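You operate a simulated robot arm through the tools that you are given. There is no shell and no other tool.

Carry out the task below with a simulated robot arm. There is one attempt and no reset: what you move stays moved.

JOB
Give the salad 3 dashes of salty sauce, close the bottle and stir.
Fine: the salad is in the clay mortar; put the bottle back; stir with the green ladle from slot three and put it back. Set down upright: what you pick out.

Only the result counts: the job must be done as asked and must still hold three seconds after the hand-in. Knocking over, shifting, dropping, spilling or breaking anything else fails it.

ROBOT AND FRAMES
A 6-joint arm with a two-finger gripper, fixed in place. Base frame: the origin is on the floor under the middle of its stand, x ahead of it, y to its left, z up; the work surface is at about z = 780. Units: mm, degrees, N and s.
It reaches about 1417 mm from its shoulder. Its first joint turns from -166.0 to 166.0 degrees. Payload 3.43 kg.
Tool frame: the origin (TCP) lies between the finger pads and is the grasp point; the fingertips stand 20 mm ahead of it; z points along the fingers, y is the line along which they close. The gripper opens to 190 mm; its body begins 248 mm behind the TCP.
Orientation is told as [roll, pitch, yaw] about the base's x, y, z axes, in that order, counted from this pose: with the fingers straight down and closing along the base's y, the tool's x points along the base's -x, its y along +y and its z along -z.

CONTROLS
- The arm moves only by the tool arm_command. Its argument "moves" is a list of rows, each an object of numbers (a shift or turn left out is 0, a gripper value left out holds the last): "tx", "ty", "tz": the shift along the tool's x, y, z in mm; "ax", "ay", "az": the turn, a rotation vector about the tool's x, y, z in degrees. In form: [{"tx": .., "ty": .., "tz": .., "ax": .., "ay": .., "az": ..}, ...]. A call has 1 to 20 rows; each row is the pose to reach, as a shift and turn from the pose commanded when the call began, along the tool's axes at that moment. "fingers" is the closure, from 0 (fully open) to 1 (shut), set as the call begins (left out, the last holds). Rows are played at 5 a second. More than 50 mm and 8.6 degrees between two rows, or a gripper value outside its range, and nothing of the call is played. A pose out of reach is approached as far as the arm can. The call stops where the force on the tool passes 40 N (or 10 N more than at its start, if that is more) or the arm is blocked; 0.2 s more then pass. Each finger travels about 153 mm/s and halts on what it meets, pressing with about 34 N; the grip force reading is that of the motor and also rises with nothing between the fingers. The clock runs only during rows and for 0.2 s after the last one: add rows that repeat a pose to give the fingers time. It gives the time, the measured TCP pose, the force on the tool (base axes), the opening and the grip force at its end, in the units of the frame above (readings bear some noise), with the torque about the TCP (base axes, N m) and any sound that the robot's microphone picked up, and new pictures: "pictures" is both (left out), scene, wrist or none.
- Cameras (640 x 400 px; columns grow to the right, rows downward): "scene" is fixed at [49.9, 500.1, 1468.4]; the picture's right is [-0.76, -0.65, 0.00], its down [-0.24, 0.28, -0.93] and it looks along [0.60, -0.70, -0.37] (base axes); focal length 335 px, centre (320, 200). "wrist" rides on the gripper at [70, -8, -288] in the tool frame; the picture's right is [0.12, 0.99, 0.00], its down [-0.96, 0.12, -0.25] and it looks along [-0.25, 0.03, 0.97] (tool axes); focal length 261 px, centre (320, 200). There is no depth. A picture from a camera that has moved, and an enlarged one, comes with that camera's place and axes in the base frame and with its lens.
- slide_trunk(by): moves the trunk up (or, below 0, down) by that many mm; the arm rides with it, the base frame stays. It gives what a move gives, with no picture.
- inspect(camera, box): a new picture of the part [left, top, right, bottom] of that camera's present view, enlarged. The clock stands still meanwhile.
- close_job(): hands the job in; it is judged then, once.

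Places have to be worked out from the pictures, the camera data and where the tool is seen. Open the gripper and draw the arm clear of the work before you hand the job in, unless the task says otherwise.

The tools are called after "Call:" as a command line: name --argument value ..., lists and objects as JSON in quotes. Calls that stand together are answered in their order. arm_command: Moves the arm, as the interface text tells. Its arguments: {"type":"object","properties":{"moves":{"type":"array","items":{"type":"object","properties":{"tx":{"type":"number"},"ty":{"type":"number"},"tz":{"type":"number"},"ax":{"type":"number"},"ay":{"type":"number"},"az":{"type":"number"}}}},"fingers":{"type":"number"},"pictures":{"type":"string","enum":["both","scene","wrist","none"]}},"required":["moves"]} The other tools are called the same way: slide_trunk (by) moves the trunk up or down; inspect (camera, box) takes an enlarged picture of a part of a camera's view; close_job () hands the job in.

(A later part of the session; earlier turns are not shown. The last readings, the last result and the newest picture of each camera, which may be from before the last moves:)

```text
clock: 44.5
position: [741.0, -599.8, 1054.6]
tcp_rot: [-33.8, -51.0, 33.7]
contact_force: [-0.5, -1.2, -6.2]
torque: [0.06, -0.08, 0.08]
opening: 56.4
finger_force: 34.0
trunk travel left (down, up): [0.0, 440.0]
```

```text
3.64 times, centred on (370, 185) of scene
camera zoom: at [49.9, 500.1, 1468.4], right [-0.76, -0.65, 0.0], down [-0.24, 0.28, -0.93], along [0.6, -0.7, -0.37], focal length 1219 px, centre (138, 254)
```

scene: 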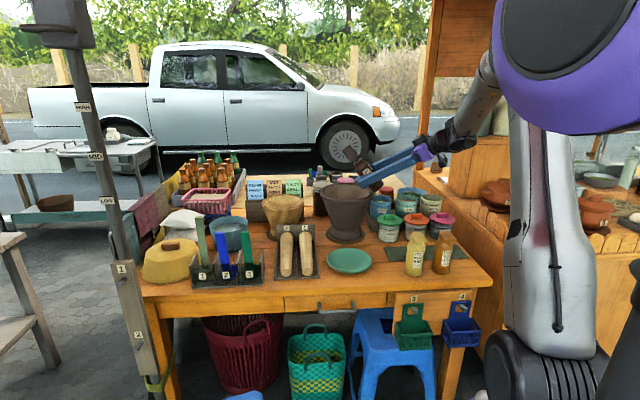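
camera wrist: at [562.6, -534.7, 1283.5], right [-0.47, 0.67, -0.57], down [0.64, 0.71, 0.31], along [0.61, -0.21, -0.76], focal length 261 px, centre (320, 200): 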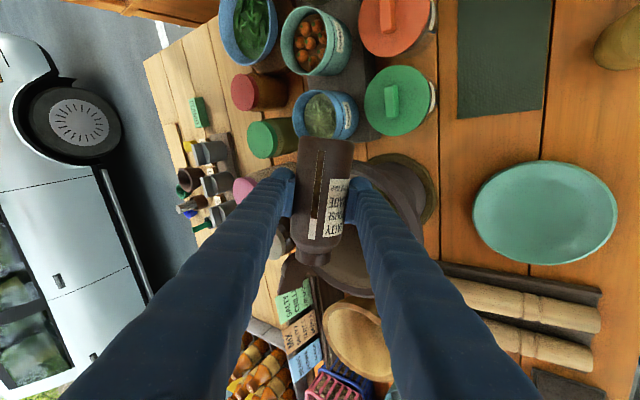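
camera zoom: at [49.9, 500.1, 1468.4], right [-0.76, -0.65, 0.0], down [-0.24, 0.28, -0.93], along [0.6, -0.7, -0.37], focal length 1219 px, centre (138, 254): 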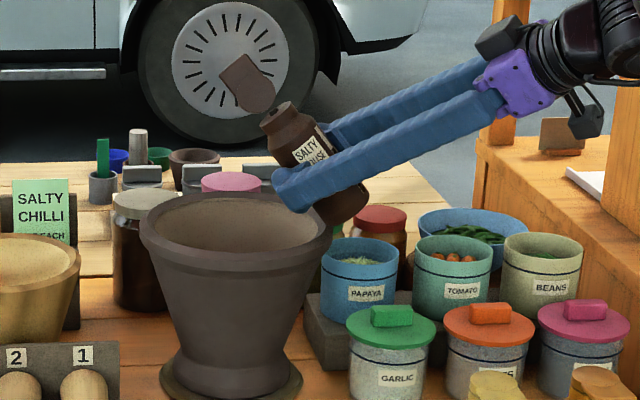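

The level holds at two dashes. I now tip for the third and last dash, straight to about 106°.

Call:
arm_command --moves '[{"ay": 6.8, "az": -4.6}, {"ay": 13.6, "az": -9.2}, {"ay": 20.4, "az": -13.8}, {"ay": 27.2, "az": -18.3}, {"ay": 34, "az": -22.9}, {"ay": 40.8, "az": -27.5}, {"ay": 47.6, "az": -32.1}, {"ay": 51.6, "az": -34.8}, {"ay": 55.6, "az": -37.5}]' --pictures "none"

Call:
inspect --camera "wrist" --box '[310, 135, 350, 245]'

Call:
inspect --camera "wrist" --box '[270, 200, 390, 310]'

```text
clock: 46.5
position: [741.3, -600.2, 1054.8]
tcp_rot: [-33.8, 16.1, 33.8]
contact_force: [-0.2, 1.0, -6.3]
torque: [0.02, -0.02, 0.01]
opening: 56.1
finger_force: 33.9
trunk travel left (down, up): [0.0, 440.0]
```

```text
3.64 times, centred on (330, 190) of wrist
camera zoom: at [656.3, -472.7, 1308.5], right [-0.68, 0.54, -0.5], down [0.67, 0.73, -0.13], along [0.29, -0.42, -0.86], focal length 948 px, centre (284, 236)
```

zoom: 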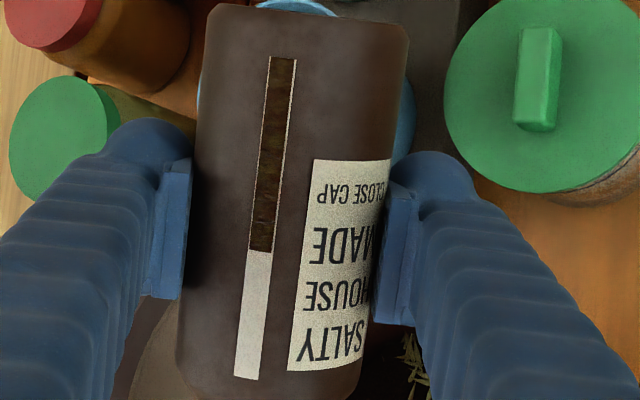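

```text
3.64 times, centred on (330, 255) of wrist
camera zoom: at [656.3, -472.7, 1308.5], right [-0.68, 0.54, -0.5], down [0.67, 0.73, -0.13], along [0.29, -0.42, -0.86], focal length 948 px, centre (284, 0)
```

zoom: 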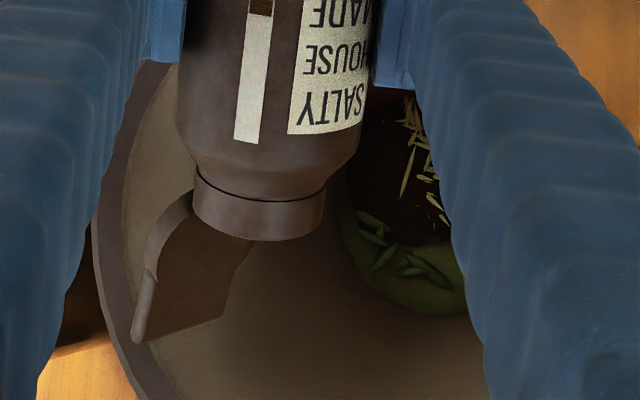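

The third dash is out (the white part is at 39 %, again the same step) and it all landed on the salad. I now right the bottle fully while raising it 60 mm so its base clears the mortar rim.

Call:
arm_command --moves '[{"ay": -6.8, "az": 4.6, "tx": 2.8, "ty": -5.4, "tz": -8}, {"ay": -13.6, "az": 9.2, "tx": 5.5, "ty": -10.8, "tz": -16}, {"ay": -20.4, "az": 13.8, "tx": 8.3, "ty": -16.1, "tz": -24}, {"ay": -27.2, "az": 18.3, "tx": 11.1, "ty": -21.5, "tz": -32}, {"ay": -34, "az": 22.9, "tx": 13.8, "ty": -26.9, "tz": -40}, {"ay": -40.8, "az": 27.5, "tx": 16.6, "ty": -32.3, "tz": -47.9}, {"ay": -47.6, "az": 32.1, "tx": 16.6, "ty": -32.3, "tz": -47.9}, {"ay": -54.4, "az": 36.7, "tx": 16.6, "ty": -32.3, "tz": -47.9}, {"ay": -61.2, "az": 41.3, "tx": 16.6, "ty": -32.3, "tz": -47.9}, {"ay": -68, "az": 45.9, "tx": 16.6, "ty": -32.3, "tz": -47.9}, {"ay": -74.8, "az": 50.5, "tx": 16.6, "ty": -32.3, "tz": -47.9}, {"ay": -81.6, "az": 55.1, "tx": 16.6, "ty": -32.3, "tz": -47.9}, {"ay": -88, "az": 59.4, "tx": 16.6, "ty": -32.3, "tz": -47.9}, {"ay": -88, "az": 59.4, "tx": 16.6, "ty": -32.3, "tz": -47.9}]'

Call:
inspect --camera "wrist" --box '[270, 130, 370, 300]'

```text
clock: 49.5
position: [740.6, -602.4, 1113.8]
tcp_rot: [98.3, -89.9, -98.5]
contact_force: [0.1, -0.5, -6.4]
torque: [-0.01, -0.12, 0.08]
opening: 56.6
finger_force: 34.2
trunk travel left (down, up): [0.0, 440.0]
camera wrist: at [454.0, -607.9, 1044.1], right [0.0, 0.99, -0.11], down [-0.25, 0.11, 0.96], along [0.97, 0.02, 0.25], focal length 261 px, centre (320, 200)
```

scene: 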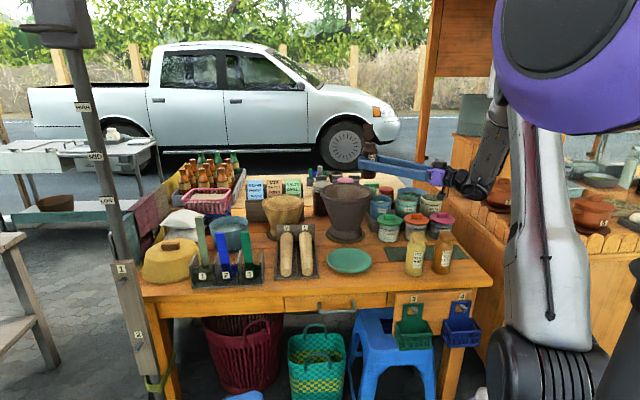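
wrist: 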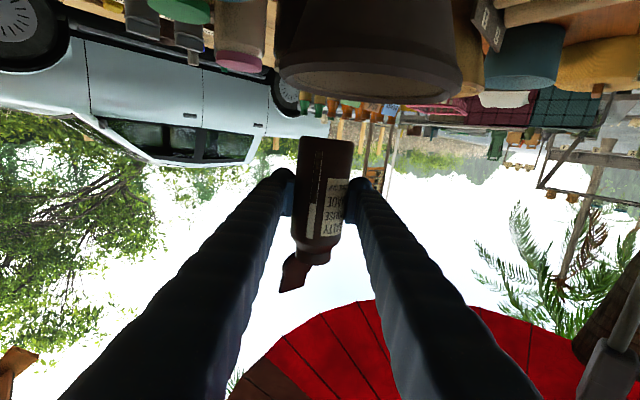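

```text
2.35 times, centred on (320, 215) of wrist
camera zoom: at [454.0, -607.9, 1044.1], right [0.0, 0.99, -0.11], down [-0.25, 0.11, 0.96], along [0.97, 0.02, 0.25], focal length 613 px, centre (320, 165)
```

zoom: 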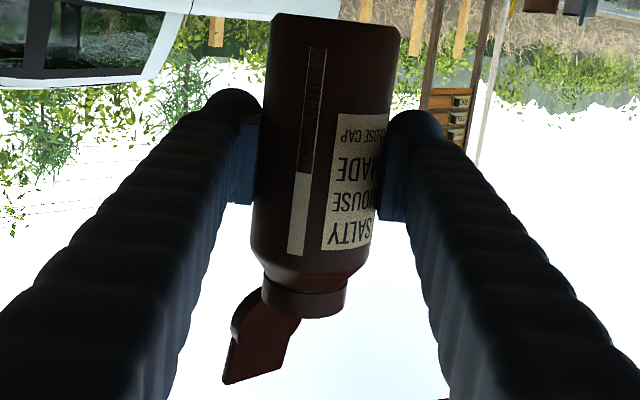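

The window confirms three equal dashes (15 % → 40 %). The bottle is upright again and its grip along the axis is unchanged. I carry it back the way it came, high over its place.

Call:
arm_command --moves '[{"tz": -25}, {"tz": -60}, {"tz": -100, "ty": -4}, {"tz": -142, "ty": -8}, {"tz": -184, "ty": -12}, {"tz": -226, "ty": -16}, {"tz": -268, "ty": -20}, {"tz": -310, "ty": -23}, {"tz": -350, "ty": -26}, {"tz": -385, "ty": -26, "tx": 8}, {"tz": -410, "ty": -26, "tx": 16}, {"tz": -420.6, "ty": -26, "tx": 26}, {"tz": -420.6, "ty": -26, "tx": 26}]'

```text
clock: 52.3
position: [318.6, -625.2, 1088.8]
tcp_rot: [106.3, -89.8, -106.5]
contact_force: [0.4, -0.4, -5.7]
torque: [-0.03, -0.03, -0.01]
opening: 56.6
finger_force: 33.8
trunk travel left (down, up): [0.0, 440.0]
camera wrist: at [30.8, -632.5, 1019.0], right [0.0, 0.99, -0.12], down [-0.25, 0.11, 0.96], along [0.97, 0.03, 0.25], focal length 261 px, centre (320, 200)
```

scene: 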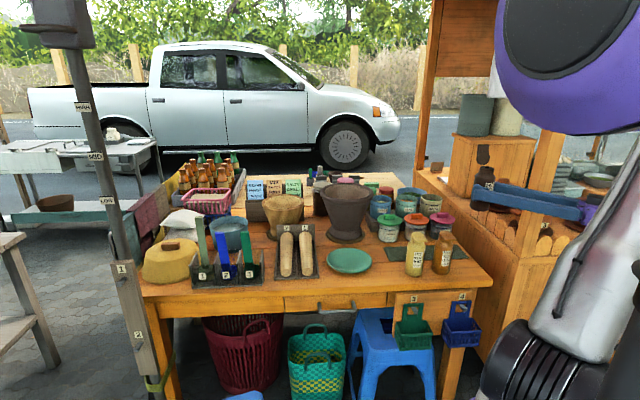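
wrist: 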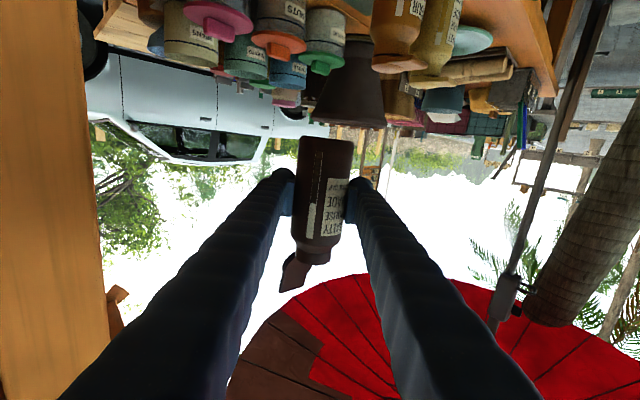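

I'm back over its place, about 1 mm off in x and y. I correct that and lower to just above the table, then set it down gently.

Call:
arm_command --moves '[{"tx": 30, "ty": -1.5, "tz": 1}, {"tx": 70, "ty": -1.5, "tz": 1}, {"tx": 110, "ty": -1.5, "tz": 1}, {"tx": 150, "ty": -1.5, "tz": 1}, {"tx": 185, "ty": -1.5, "tz": 1}, {"tx": 215, "ty": -1.5, "tz": 1}, {"tx": 230, "ty": -1.5, "tz": 1}, {"tx": 237, "ty": -1.5, "tz": 1}, {"tx": 237, "ty": -1.5, "tz": 1}]'

Call:
inspect --camera "scene" --box '[430, 200, 540, 290]'

Call:
inspect --camera "wrist" --box '[250, 100, 410, 220]'

```text
clock: 54.3
position: [321.9, -624.6, 852.9]
tcp_rot: [103.2, -89.7, -103.5]
contact_force: [0.5, 1.1, -5.2]
torque: [0.0, -0.03, 0.0]
opening: 56.8
finger_force: 34.1
trunk travel left (down, up): [0.0, 440.0]
camera wrist: at [33.9, -632.2, 782.4], right [0.0, 0.99, -0.12], down [-0.25, 0.11, 0.96], along [0.97, 0.03, 0.25], focal length 261 px, centre (320, 200)
```

scene: 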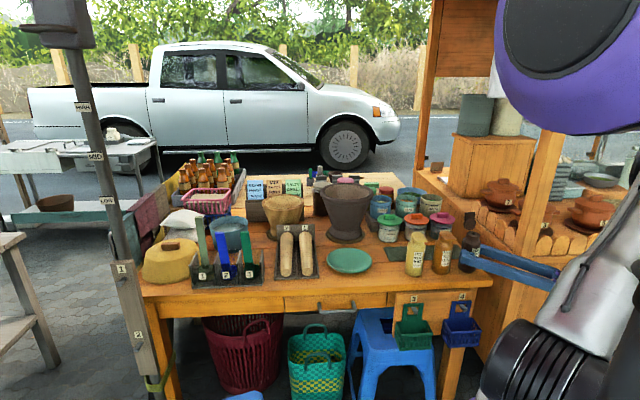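
wrist: 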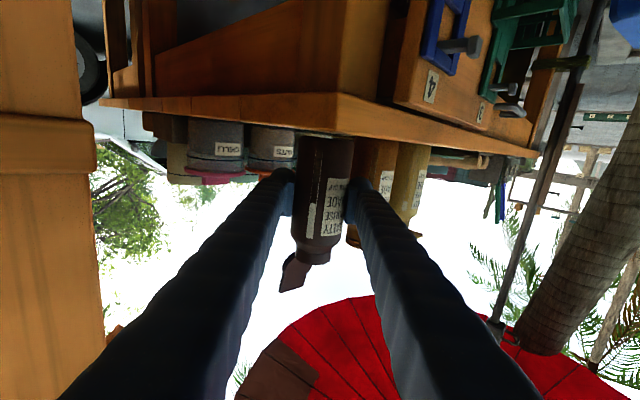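

```text
4.44 times, centred on (485, 245) of scene
camera zoom: at [49.9, 500.1, 1468.4], right [-0.76, -0.65, 0.0], down [-0.24, 0.28, -0.93], along [0.6, -0.7, -0.37], focal length 1490 px, centre (-413, 0)
```

zoom: 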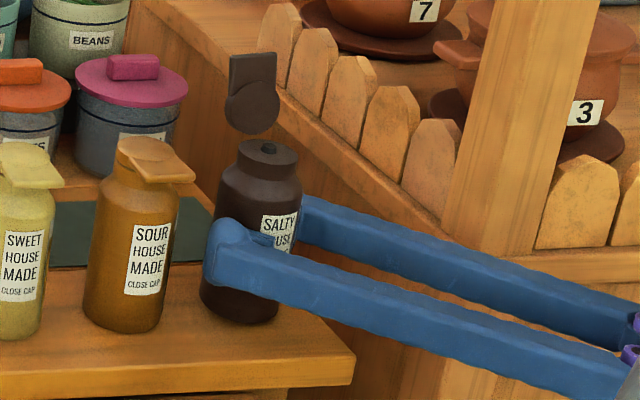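

```text
3.33 times, centred on (330, 160) of wrist
camera zoom: at [33.9, -632.2, 782.4], right [0.0, 0.99, -0.12], down [-0.25, 0.11, 0.96], along [0.97, 0.03, 0.25], focal length 869 px, centre (287, 333)
```

zoom: 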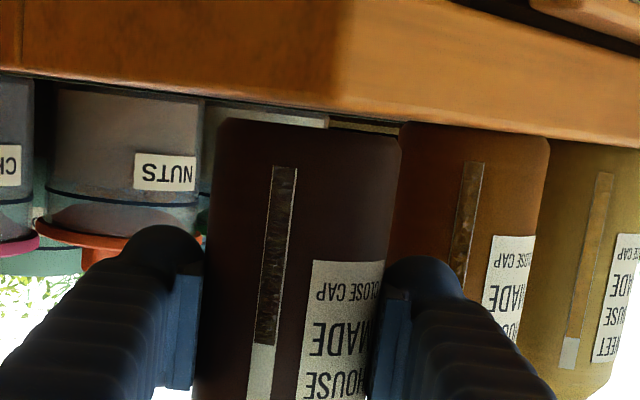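

The bottle hangs about 5 mm above the table and 2 mm off. I correct the offset and lower it to contact.

Call:
arm_command --moves '[{"tx": 0, "ty": -2, "tz": -2}, {"tx": 2, "ty": -2, "tz": -2}, {"tx": 4, "ty": -2, "tz": -2}, {"tx": 5, "ty": -2, "tz": -2}]' --pictures "wrist"

Call:
inspect --camera "scene" --box '[430, 200, 540, 290]'

```text
clock: 55.3
position: [318.4, -627.6, 848.8]
tcp_rot: [103.0, -89.9, -103.2]
contact_force: [0.0, 0.1, -6.6]
torque: [0.01, 0.0, -0.01]
opening: 56.6
finger_force: 34.3
trunk travel left (down, up): [0.0, 440.0]
camera wrist: at [31.5, -634.1, 777.3], right [0.0, 0.99, -0.12], down [-0.25, 0.11, 0.96], along [0.97, 0.03, 0.25], focal length 261 px, centre (320, 200)
```

wrist: 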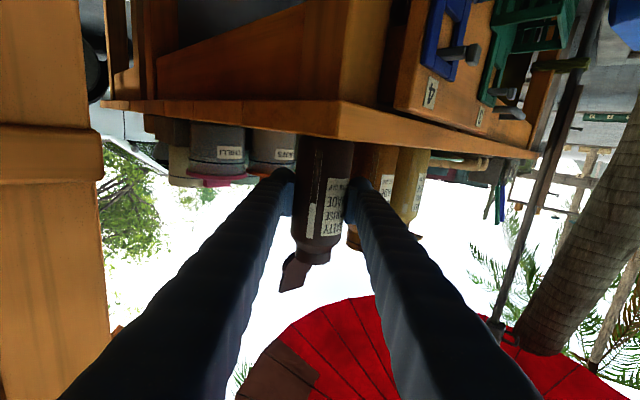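

```text
4.44 times, centred on (485, 245) of scene
camera zoom: at [49.9, 500.1, 1468.4], right [-0.76, -0.65, 0.0], down [-0.24, 0.28, -0.93], along [0.6, -0.7, -0.37], focal length 1490 px, centre (-413, 0)
```

zoom: 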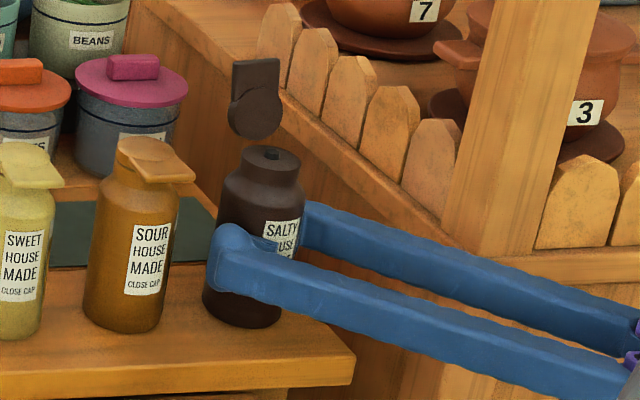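

It is still hanging free (-6 N). I lower in 1 mm steps until the table takes the weight.

Call:
arm_command --moves '[{"tx": 1}, {"tx": 1.5}]' --pictures "none"

Call:
arm_command --moves '[{"tx": 0.5}, {"tx": 1}]' --pictures "none"

```text
clock: 55.9
position: [318.9, -627.6, 846.3]
tcp_rot: [122.6, -89.8, -122.8]
contact_force: [-2.6, -1.2, -1.6]
torque: [-0.15, 0.3, 0.04]
opening: 56.6
finger_force: 34.0
trunk travel left (down, up): [0.0, 440.0]
```

```text
clock: 56.5
position: [319.1, -627.2, 847.6]
tcp_rot: [146.9, -89.8, -147.1]
contact_force: [-4.2, -1.0, 10.4]
torque: [-0.26, 0.7, 0.05]
opening: 56.8
finger_force: 33.5
trunk travel left (down, up): [0.0, 440.0]
```

The table carries the bottle and I'm now pressing slightly. I ease back 0.8 mm and then open to about 80 mm.

Call:
arm_command --moves '[{"tx": -0.8}, {"tx": -0.8}]' --pictures "none"

Call:
arm_command --fingers 0.58 --moves '[{"tx": 0}, {"tx": 0}, {"tx": 0}]'

Call:
inspect --camera "scene" --box '[430, 200, 540, 290]'

```text
clock: 57.1
position: [319.2, -627.4, 847.9]
tcp_rot: [129.6, -89.9, -129.9]
contact_force: [5.7, -5.2, 13.6]
torque: [-0.48, 0.28, 0.22]
opening: 56.4
finger_force: 34.0
trunk travel left (down, up): [0.0, 440.0]
```

```text
clock: 57.9
position: [318.7, -626.8, 845.5]
tcp_rot: [106.6, -89.7, -106.7]
contact_force: [-0.4, 0.6, -0.2]
torque: [-0.02, 0.0, 0.0]
opening: 79.8
finger_force: 0.0
trunk travel left (down, up): [0.0, 440.0]
camera wrist: at [31.4, -634.0, 775.6], right [0.0, 0.99, -0.12], down [-0.25, 0.11, 0.96], along [0.97, 0.03, 0.25], focal length 261 px, centre (320, 200)
```

scene: 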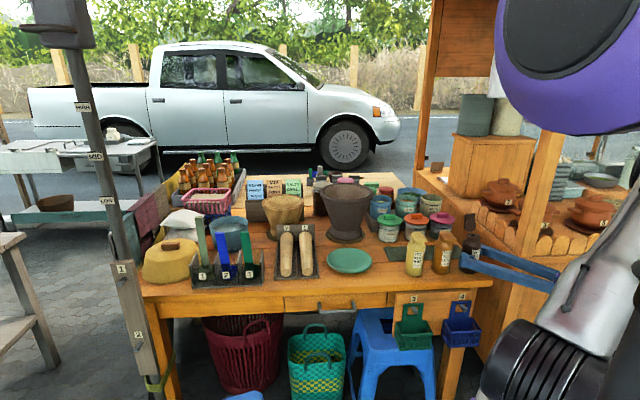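
wrist: 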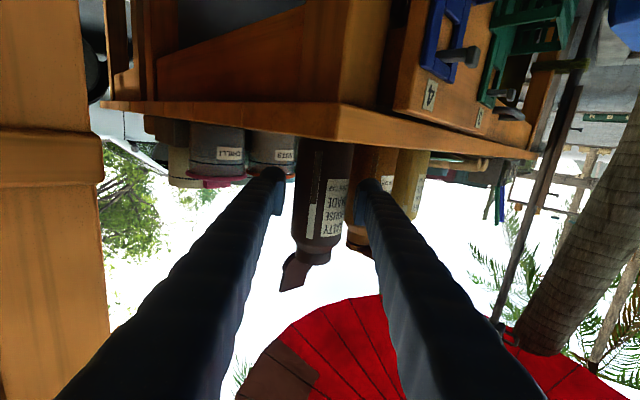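

```text
4.44 times, centred on (485, 245) of scene
camera zoom: at [49.9, 500.1, 1468.4], right [-0.76, -0.65, 0.0], down [-0.24, 0.28, -0.93], along [0.6, -0.7, -0.37], focal length 1490 px, centre (-413, 0)
```

zoom: 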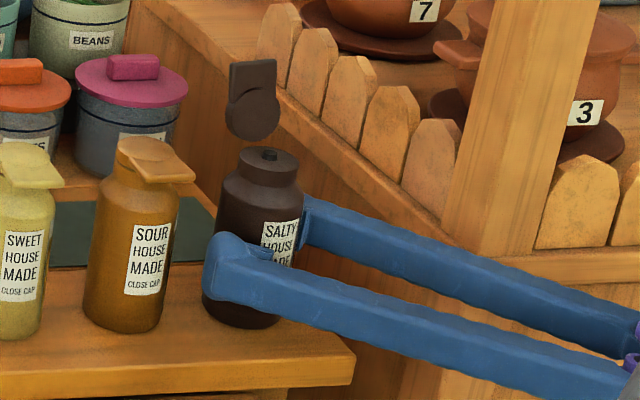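

The bottle stands upright at its place, lid open. I draw back along -x, then rise and move toward the robot's side to turn the fingers down for closing the lid from behind.

Call:
arm_command --moves '[{"tz": -20}, {"tz": -50}, {"tz": -85}, {"tz": -115}, {"tz": -115, "tx": -40, "ty": 10}, {"tz": -110, "tx": -85, "ty": 25}, {"tz": -100, "tx": -130, "ty": 40}, {"tz": -90, "tx": -175, "ty": 55}, {"tz": -80, "tx": -215, "ty": 65}, {"tz": -70, "tx": -240, "ty": 70}, {"tz": -70, "tx": -240, "ty": 70}]'

Call:
inspect --camera "scene" --box '[430, 200, 540, 290]'

```text
clock: 60.3
position: [248.2, -558.7, 1085.9]
tcp_rot: [111.2, -89.8, -111.4]
contact_force: [0.5, 0.7, -0.5]
torque: [-0.02, 0.02, -0.07]
opening: 79.5
finger_force: 0.0
trunk travel left (down, up): [0.0, 440.0]
camera wrist: at [-39.5, -565.1, 1015.6], right [0.0, 0.99, -0.12], down [-0.25, 0.11, 0.96], along [0.97, 0.03, 0.25], focal length 261 px, centre (320, 200)
```

scene: 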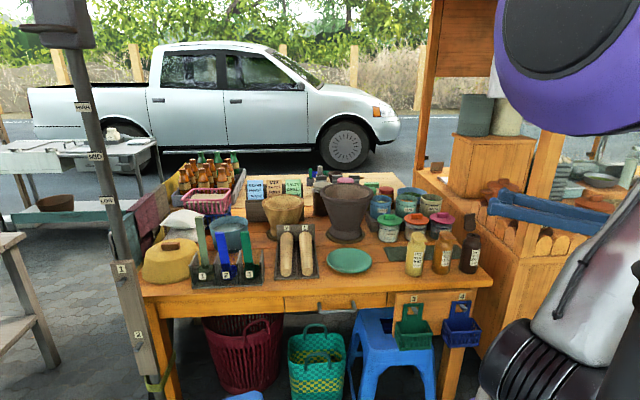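
wrist: 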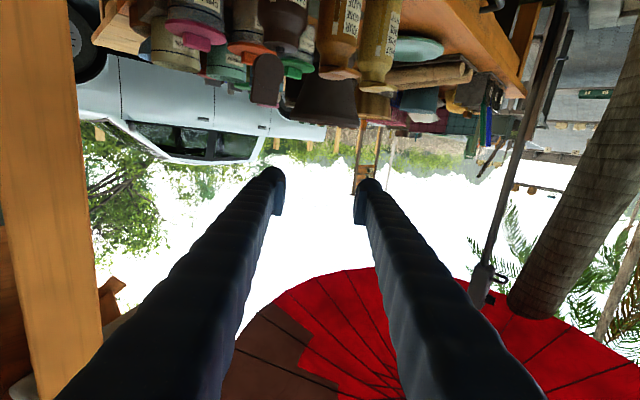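

```text
4.44 times, centred on (485, 245) of scene
camera zoom: at [49.9, 500.1, 1468.4], right [-0.76, -0.65, 0.0], down [-0.24, 0.28, -0.93], along [0.6, -0.7, -0.37], focal length 1490 px, centre (-413, 0)
```

zoom: 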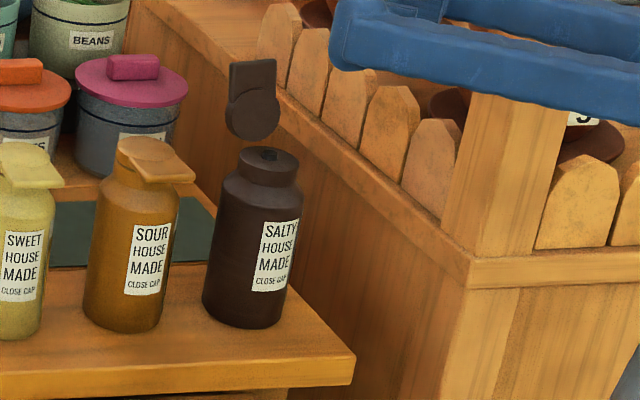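

The bottle is back in its place to within about a millimetre. I close the fingers and rotate the gripper to point straight down here, well clear of the bottle and the roof.

Call:
arm_command --fingers 1 --moves '[{"ay": 8.2, "tz": 5}, {"ay": 16.4, "tz": 10}, {"ay": 24.6, "tz": 15}, {"ay": 32.8, "tz": 20}, {"ay": 41, "tz": 25}, {"ay": 49.2, "tz": 30}, {"ay": 57.4, "tz": 35}, {"ay": 65.6, "tz": 40}, {"ay": 73.8, "tz": 45}, {"ay": 82, "tz": 50}, {"ay": 89.8, "tz": 55}, {"ay": 89.8, "tz": 60}]'

```text
clock: 62.9
position: [309.6, -559.3, 1086.9]
tcp_rot: [0.2, -0.1, -0.2]
contact_force: [0.9, -0.6, 0.1]
torque: [0.0, 0.07, -0.04]
opening: 0.1
finger_force: 33.9
trunk travel left (down, up): [0.0, 440.0]
camera wrist: at [237.8, -567.1, 1374.1], right [-0.12, 0.99, 0.0], down [0.96, 0.11, 0.25], along [0.25, 0.03, -0.97], focal length 261 px, centre (320, 200)
```

scene: 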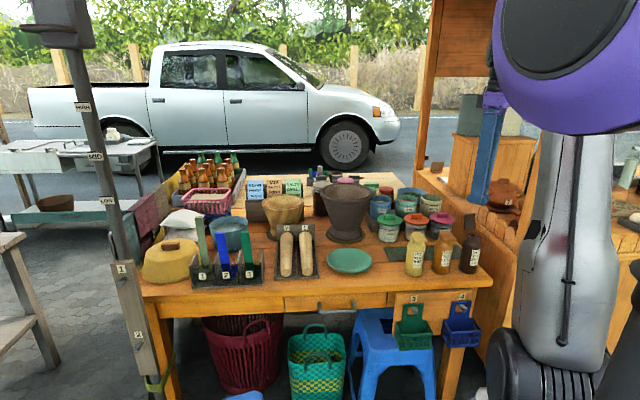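
wrist: 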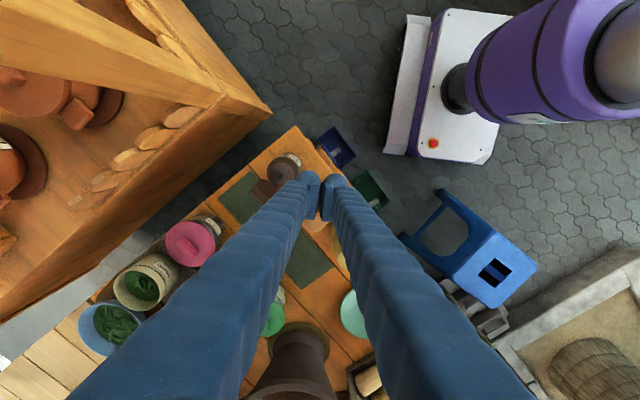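

The gripper points straight down. I zoom in on the bottle and lid from above.

Call:
inspect --camera "wrist" --box '[230, 130, 350, 220]'

```text
4.44 times, centred on (290, 175) of wrist
camera zoom: at [237.8, -567.1, 1374.1], right [-0.12, 0.99, 0.0], down [0.96, 0.11, 0.25], along [0.25, 0.03, -0.97], focal length 1158 px, centre (453, 311)
```

zoom: 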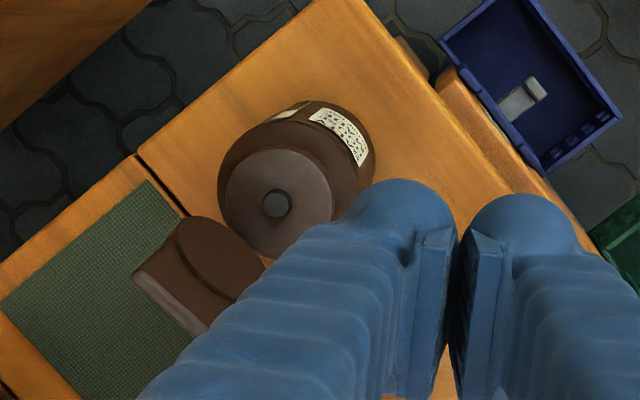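

The bottle axis is at (318.6, -626.2), the lid leans back toward (0.68, -0.73) and its end is at about (347, -657, 984). I pass high over it to the far side, tilting the gripper 25° so its body leans toward the robot and away from the cart.

Call:
arm_command --moves '[{"tx": -16, "ty": -29, "ax": 3.6, "ay": -3.5}, {"tx": -32, "ty": -58, "ax": 7.2, "ay": -7}, {"tx": -48, "ty": -87, "ax": 10.8, "ay": -10.5}, {"tx": -64, "ty": -115, "ax": 14.4, "ay": -14}, {"tx": -80, "ty": -144, "ax": 17.9, "ay": -17.5}, {"tx": -80, "ty": -144, "ax": 17.9, "ay": -17.5}]'

Call:
inspect --camera "wrist" --box '[250, 100, 400, 220]'

```text
clock: 64.3
position: [390.7, -700.8, 1086.1]
tcp_rot: [-18.3, -17.5, 2.6]
contact_force: [-0.2, -0.8, 0.5]
torque: [0.04, -0.04, -0.02]
opening: 0.0
finger_force: 34.0
trunk travel left (down, up): [0.0, 440.0]
camera wrist: at [236.6, -625.7, 1328.7], right [-0.06, 0.94, -0.33], down [0.85, 0.23, 0.48], along [0.53, -0.25, -0.81], focal length 261 px, centre (320, 200)
```

scene: 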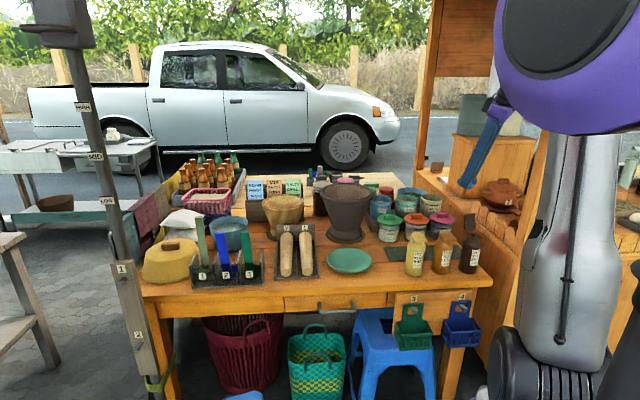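
wrist: 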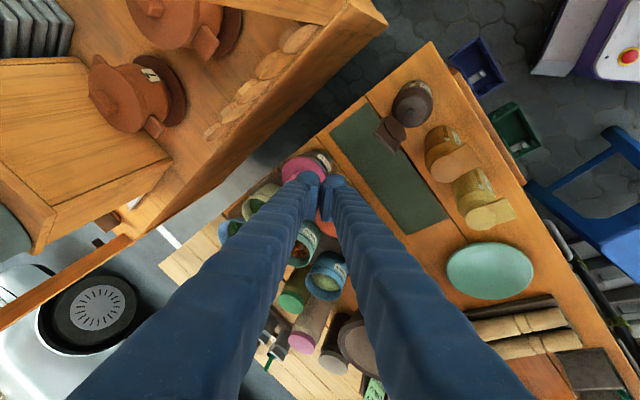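

```text
3.33 times, centred on (325, 160) of wrist
camera zoom: at [236.6, -625.7, 1328.7], right [-0.06, 0.94, -0.33], down [0.85, 0.23, 0.48], along [0.53, -0.25, -0.81], focal length 869 px, centre (303, 333)
```

zoom: 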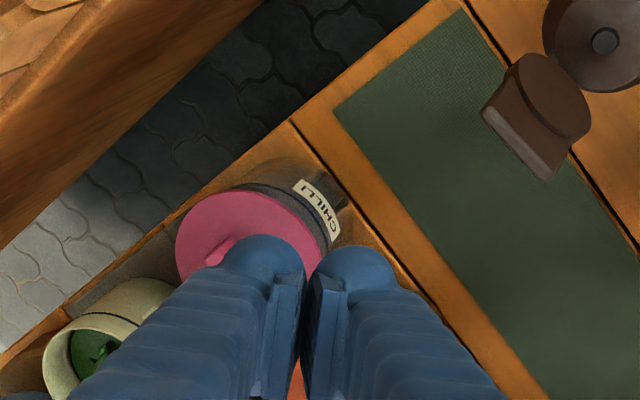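

I'm now beyond the lid with nothing under the fingertips but the flat mat. I descend to z≈978, so the fingers are just behind the upper part of the lid.

Call:
arm_command --moves '[{"tx": 10, "ty": 10.2, "tz": 30.6}, {"tx": 20, "ty": 20.4, "tz": 61.2}, {"tx": 28, "ty": 28.5, "tz": 85.6}, {"tx": 32, "ty": 32.6, "tz": 97.8}, {"tx": 32, "ty": 32.6, "tz": 97.8}]'

Call:
inspect --camera "scene" --box '[430, 180, 540, 280]'

Call:
inspect --camera "wrist" --box '[250, 100, 420, 230]'

```text
clock: 65.5
position: [389.1, -699.9, 977.7]
tcp_rot: [-18.3, -17.4, 2.6]
contact_force: [-0.4, 0.8, 0.1]
torque: [0.0, 0.01, -0.01]
opening: 0.0
finger_force: 34.2
trunk travel left (down, up): [0.0, 440.0]
camera wrist: at [236.2, -624.5, 1219.8], right [-0.06, 0.94, -0.33], down [0.85, 0.23, 0.48], along [0.52, -0.25, -0.81], focal length 261 px, centre (320, 200)
```

scene: 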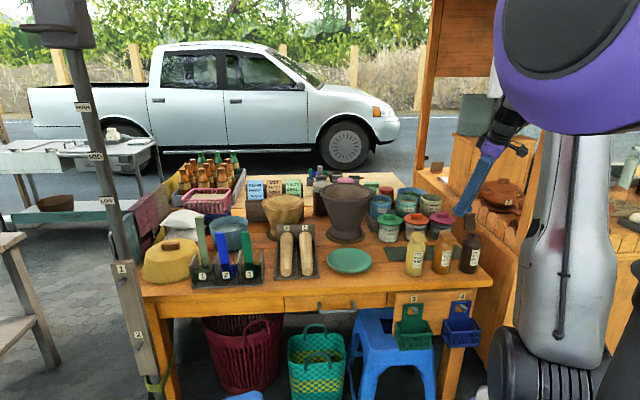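
wrist: 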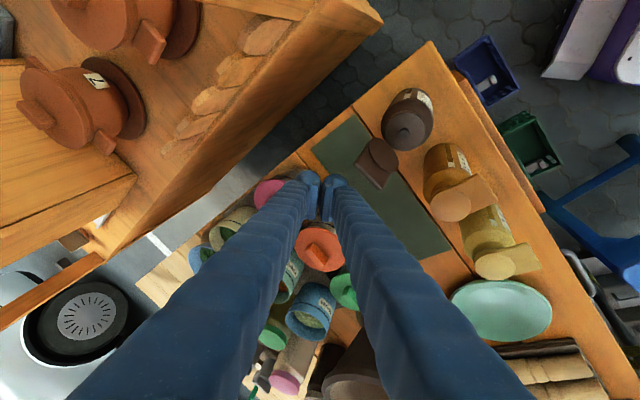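

```text
4.00 times, centred on (485, 230) of scene
camera zoom: at [49.9, 500.1, 1468.4], right [-0.76, -0.65, 0.0], down [-0.24, 0.28, -0.93], along [0.6, -0.7, -0.37], focal length 1341 px, centre (-340, 80)
```

zoom: 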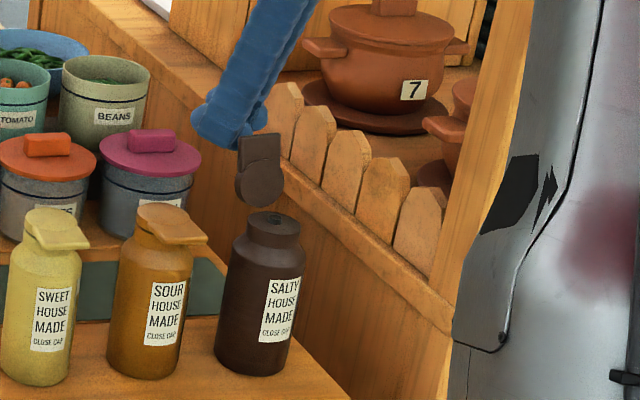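

```text
3.08 times, centred on (335, 165) of wrist
camera zoom: at [236.2, -624.5, 1219.8], right [-0.06, 0.94, -0.33], down [0.85, 0.23, 0.48], along [0.52, -0.25, -0.81], focal length 802 px, centre (274, 308)
```

zoom: 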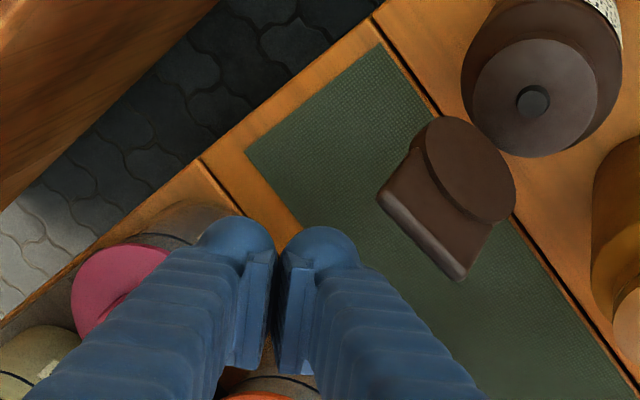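

The fingers are centred behind the lid. I pull gently toward (-0.68, 0.73) to swing the lid past upright.

Call:
arm_command --moves '[{"tx": 5.4, "ty": 5.8, "tz": -3.7}, {"tx": 10.9, "ty": 11.7, "tz": -7.4}, {"tx": 16.3, "ty": 17.5, "tz": -11.1}, {"tx": 21.7, "ty": 23.4, "tz": -14.9}, {"tx": 27.1, "ty": 29.2, "tz": -18.6}, {"tx": 32.6, "ty": 35, "tz": -22.3}, {"tx": 32.6, "ty": 35, "tz": -22.3}]' --pictures "none"

Call:
inspect --camera "scene" --box '[430, 180, 540, 280]'

Call:
inspect --camera "wrist" --box '[250, 100, 420, 230]'

```text
clock: 67.1
position: [354.4, -665.1, 978.3]
tcp_rot: [-18.3, -17.5, 2.7]
contact_force: [0.2, 0.8, 1.3]
torque: [0.0, 0.03, -0.02]
opening: 0.0
finger_force: 34.0
trunk travel left (down, up): [0.0, 440.0]
```

```text
4.00 times, centred on (485, 230) of scene
camera zoom: at [49.9, 500.1, 1468.4], right [-0.76, -0.65, 0.0], down [-0.24, 0.28, -0.93], along [0.6, -0.7, -0.37], focal length 1341 px, centre (-340, 80)
```

zoom: 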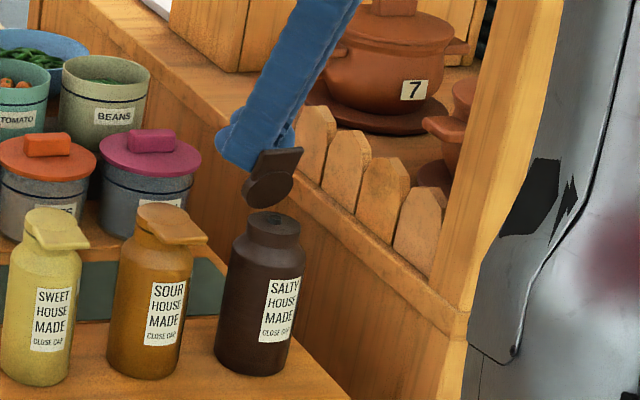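

```text
3.08 times, centred on (335, 165) of wrist
camera zoom: at [200.9, -587.5, 1220.5], right [-0.06, 0.94, -0.33], down [0.85, 0.23, 0.48], along [0.53, -0.25, -0.81], focal length 802 px, centre (274, 308)
```

zoom: 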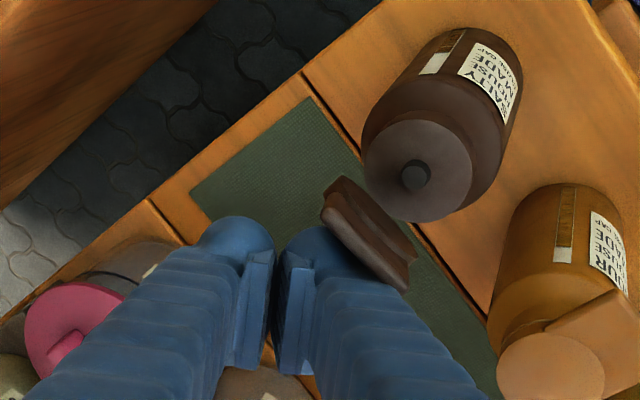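

The lid is following and stays on the finger. I continue another 28 mm and slightly downward.

Call:
arm_command --moves '[{"tx": 5.4, "ty": 5.8, "tz": -3.7}, {"tx": 10.9, "ty": 11.7, "tz": -7.4}, {"tx": 16.3, "ty": 17.5, "tz": -11.1}, {"tx": 16.3, "ty": 17.5, "tz": -11.1}]' --pictures "none"

Call:
inspect --camera "scene" --box '[430, 180, 540, 280]'

Call:
inspect --camera "wrist" --box '[250, 100, 420, 230]'

```text
clock: 68.1
position: [335.7, -643.8, 977.7]
tcp_rot: [-18.4, -17.4, 2.6]
contact_force: [-0.2, -0.9, -0.6]
torque: [-0.01, 0.0, -0.02]
opening: 0.0
finger_force: 33.5
trunk travel left (down, up): [0.0, 440.0]
```

```text
4.00 times, centred on (485, 230) of scene
camera zoom: at [49.9, 500.1, 1468.4], right [-0.76, -0.65, 0.0], down [-0.24, 0.28, -0.93], along [0.6, -0.7, -0.37], focal length 1341 px, centre (-340, 80)
```

zoom: 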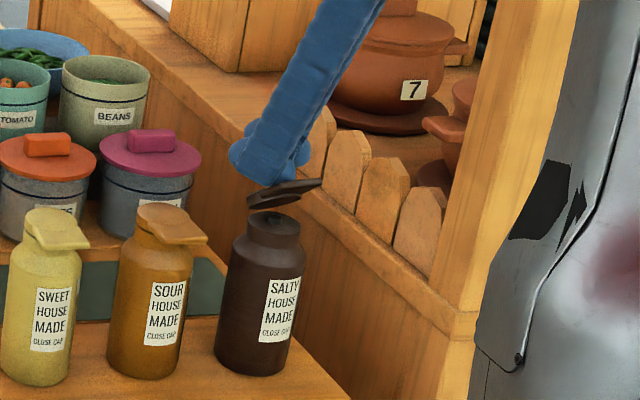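

```text
3.08 times, centred on (335, 165) of wrist
camera zoom: at [181.9, -567.7, 1220.5], right [-0.06, 0.94, -0.33], down [0.85, 0.23, 0.48], along [0.52, -0.25, -0.81], focal length 802 px, centre (274, 308)
```

zoom: 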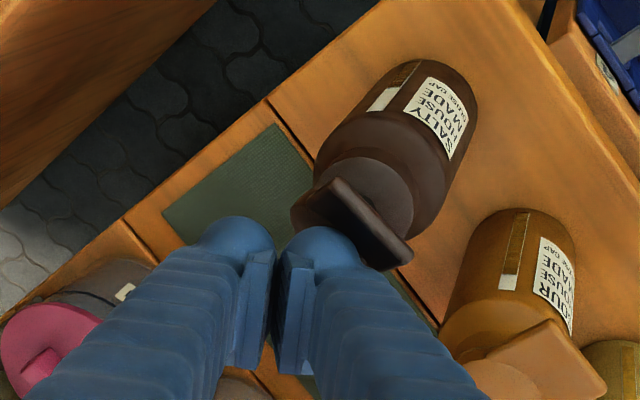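

The lid is down to about 40°. I continue forward and now also downward.

Call:
arm_command --moves '[{"tx": 7.3, "ty": 7.8, "tz": -0.6}, {"tx": 14.7, "ty": 15.7, "tz": -1.2}, {"tx": 22, "ty": 23.5, "tz": -1.8}, {"tx": 22, "ty": 23.5, "tz": -1.8}]' --pictures "none"

Call:
inspect --camera "scene" --box '[430, 180, 540, 280]'

Call:
inspect --camera "wrist" --box '[250, 100, 420, 230]'

```text
clock: 69.1
position: [314.3, -622.0, 967.0]
tcp_rot: [-18.3, -17.5, 2.6]
contact_force: [0.0, 0.8, 0.3]
torque: [-0.03, 0.01, -0.02]
opening: 0.3
finger_force: 34.2
trunk travel left (down, up): [0.0, 440.0]
```

```text
4.00 times, centred on (485, 230) of scene
camera zoom: at [49.9, 500.1, 1468.4], right [-0.76, -0.65, 0.0], down [-0.24, 0.28, -0.93], along [0.6, -0.7, -0.37], focal length 1341 px, centre (-340, 80)
```

zoom: 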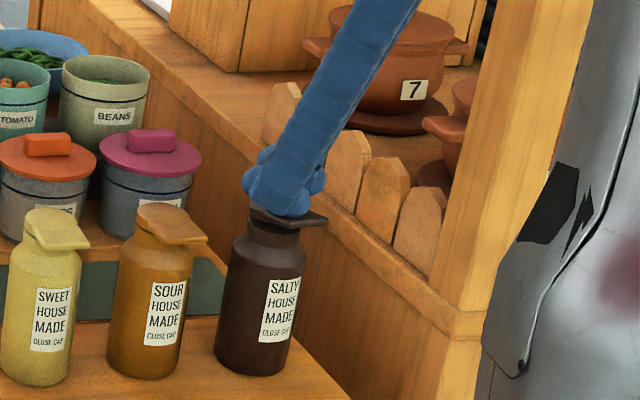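

```text
3.08 times, centred on (335, 165) of wrist
camera zoom: at [161.4, -545.5, 1208.5], right [-0.06, 0.94, -0.33], down [0.85, 0.23, 0.48], along [0.52, -0.25, -0.81], focal length 802 px, centre (274, 308)
```

zoom: 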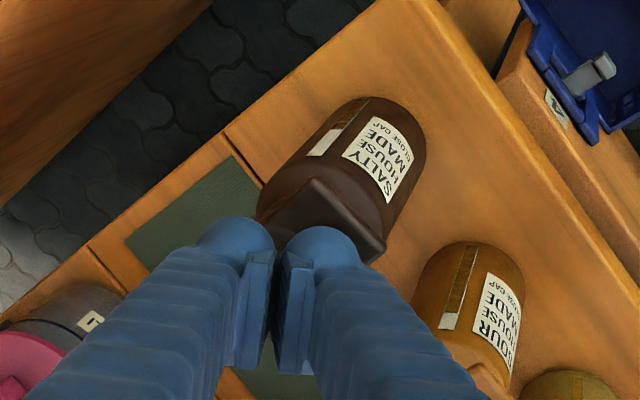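

The lid is almost shut. I press straight down in small steps until the force rises.

Call:
arm_command --moves '[{"tx": 0.6, "ty": 0.6, "tz": 1.8}, {"tx": 1.2, "ty": 1.2, "tz": 3.6}, {"tx": 1.8, "ty": 1.8, "tz": 5.4}]' --pictures "none"

Call:
inspect --camera "scene" --box '[440, 210, 510, 270]'

```text
clock: 69.9
position: [315.6, -621.6, 958.8]
tcp_rot: [-18.3, -17.5, 2.6]
contact_force: [-1.0, -1.0, 0.6]
torque: [0.01, 0.02, 0.01]
opening: 0.0
finger_force: 34.0
trunk travel left (down, up): [0.0, 440.0]
```

```text
6.67 times, centred on (475, 240) of scene
camera zoom: at [49.9, 500.1, 1468.4], right [-0.76, -0.65, 0.0], down [-0.24, 0.28, -0.93], along [0.6, -0.7, -0.37], focal length 2234 px, centre (-713, -67)
```

zoom: 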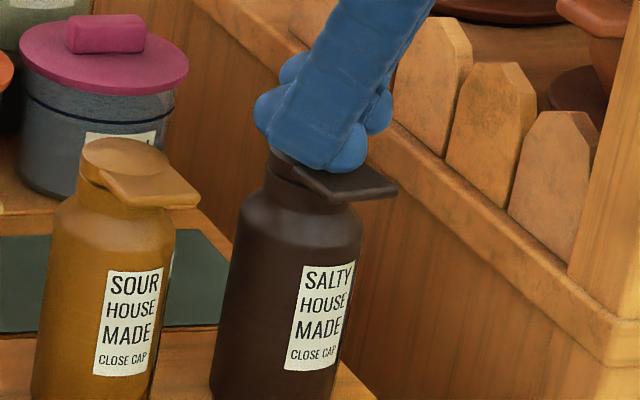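

The lid looks shut and there is no force yet. I press a little further, 2 mm at a time.

Call:
arm_command --moves '[{"tx": 0.3, "ty": 0.3, "tz": 0.9}, {"tx": 0.6, "ty": 0.6, "tz": 1.8}]' --pictures "none"

Call:
arm_command --moves '[{"tx": 0.3, "ty": 0.3, "tz": 0.9}, {"tx": 0.6, "ty": 0.6, "tz": 1.8}]' --pictures "none"

```text
clock: 70.5
position: [314.4, -622.1, 958.3]
tcp_rot: [-18.3, -17.5, 2.5]
contact_force: [0.0, 0.4, -0.7]
torque: [0.0, 0.01, 0.01]
opening: 0.0
finger_force: 34.1
trunk travel left (down, up): [0.0, 440.0]
```

```text
clock: 71.1
position: [315.4, -622.6, 957.2]
tcp_rot: [-18.4, -17.5, 2.6]
contact_force: [0.1, 5.1, 13.9]
torque: [0.23, 0.13, -0.05]
opening: 0.3
finger_force: 34.4
trunk travel left (down, up): [0.0, 440.0]
```

A 14 N push back shows the lid is seated. I check it and lift the tool straight off.

Call:
arm_command --moves '[{"tx": -3, "ty": -3, "tz": -9}, {"tx": -12, "ty": -12, "tz": -36}, {"tx": -24, "ty": -24, "tz": -72}, {"tx": -36, "ty": -36, "tz": -109}]'

Call:
inspect --camera "scene" --box '[440, 210, 510, 270]'

Call:
inspect --camera "wrist" --box '[280, 80, 440, 200]'

```text
clock: 72.1
position: [314.7, -623.2, 1077.4]
tcp_rot: [-18.3, -17.6, 2.5]
contact_force: [-0.3, -0.1, 0.2]
torque: [0.07, 0.0, -0.03]
opening: 0.0
finger_force: 34.3
trunk travel left (down, up): [0.0, 440.0]
camera wrist: at [161.3, -547.5, 1319.6], right [-0.06, 0.94, -0.33], down [0.85, 0.23, 0.48], along [0.53, -0.25, -0.81], focal length 261 px, centre (320, 200)
```

scene: 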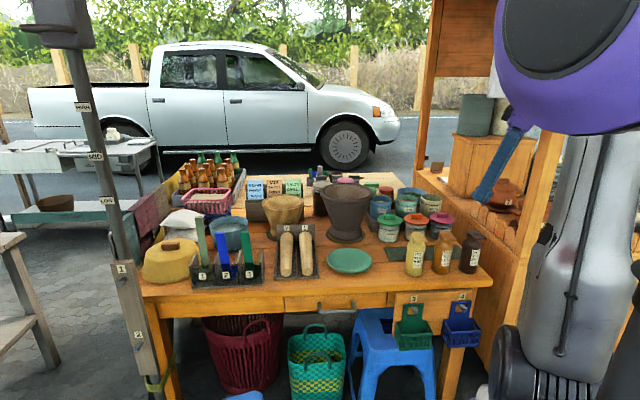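
wrist: 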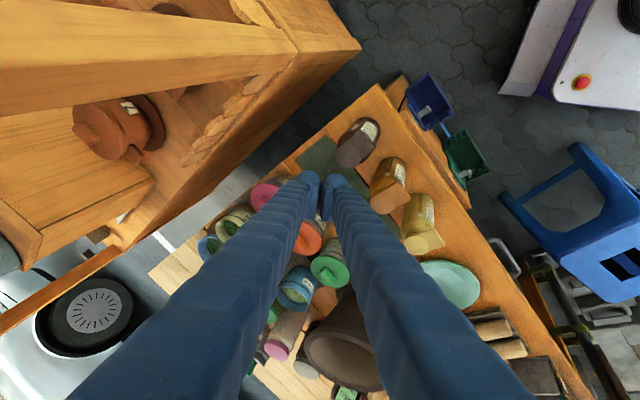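

```text
6.67 times, centred on (475, 240) of scene
camera zoom: at [49.9, 500.1, 1468.4], right [-0.76, -0.65, 0.0], down [-0.24, 0.28, -0.93], along [0.6, -0.7, -0.37], focal length 2234 px, centre (-713, -67)
```

zoom: 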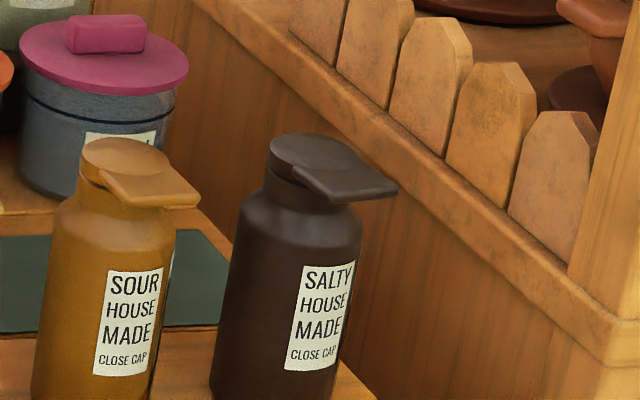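

```text
3.33 times, centred on (360, 140) of wrist
camera zoom: at [161.3, -547.5, 1319.6], right [-0.06, 0.94, -0.33], down [0.85, 0.23, 0.48], along [0.53, -0.25, -0.81], focal length 869 px, centre (187, 400)
```

zoom: 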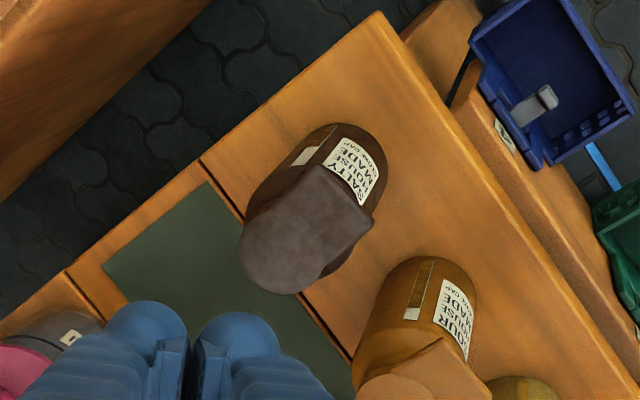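

The lid is fully closed like on its neighbours, and the bottle stands upright in place. Next is the ladle: I move over the middle of the table at a safe height, untilting the gripper, to look at the rack from above.

Call:
arm_command --moves '[{"tx": -30, "ty": 22, "tz": -15, "ax": -1.5, "ay": 1.4}, {"tx": -64, "ty": 48, "tz": -22, "ax": -3, "ay": 2.9}, {"tx": -98, "ty": 74, "tz": -26, "ax": -4.5, "ay": 4.4}, {"tx": -132, "ty": 100, "tz": -28, "ax": -6, "ay": 5.8}, {"tx": -166, "ty": 125, "tz": -30, "ax": -7.5, "ay": 7.3}, {"tx": -200, "ty": 151, "tz": -33, "ax": -9, "ay": 8.8}, {"tx": -234, "ty": 176, "tz": -36, "ax": -10.4, "ay": 10.2}, {"tx": -268, "ty": 202, "tz": -39, "ax": -11.9, "ay": 11.7}, {"tx": -302, "ty": 227, "tz": -42, "ax": -13.4, "ay": 13.1}, {"tx": -336, "ty": 253, "tz": -45, "ax": -14.9, "ay": 14.6}, {"tx": -370, "ty": 278, "tz": -47, "ax": -16.4, "ay": 16}, {"tx": -404, "ty": 304, "tz": -50, "ax": -17.9, "ay": 17.5}, {"tx": -404, "ty": 304, "tz": -50, "ax": -17.9, "ay": 17.5}]'

```text
clock: 74.9
position: [702.2, -297.3, 1151.3]
tcp_rot: [0.2, -0.2, -0.1]
contact_force: [0.7, 0.4, -0.3]
torque: [-0.02, 0.07, -0.02]
opening: 0.1
finger_force: 33.7
trunk travel left (down, up): [0.0, 440.0]
camera wrist: at [630.0, -306.9, 1439.7], right [-0.12, 0.99, 0.0], down [0.96, 0.11, 0.25], along [0.25, 0.03, -0.97], focal length 261 px, centre (320, 200)
```

scene: 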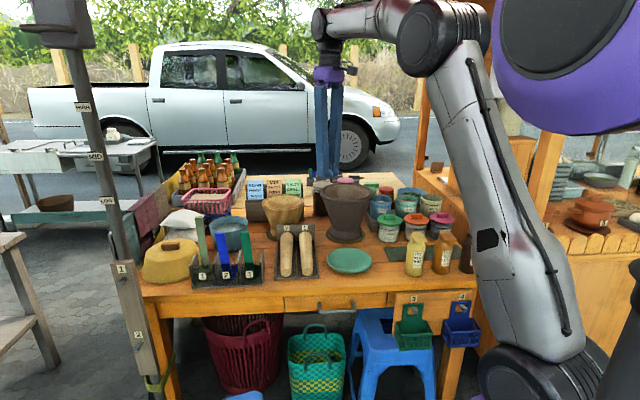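
wrist: 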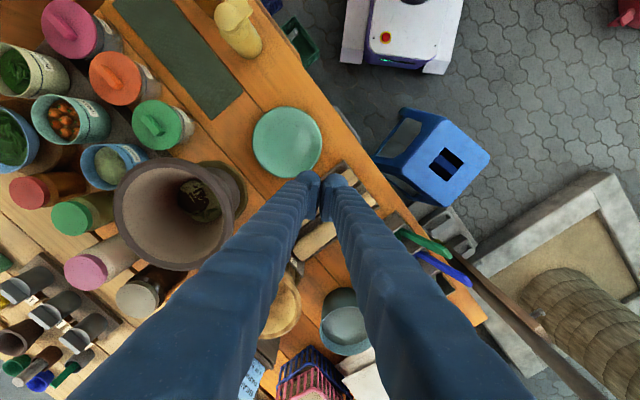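

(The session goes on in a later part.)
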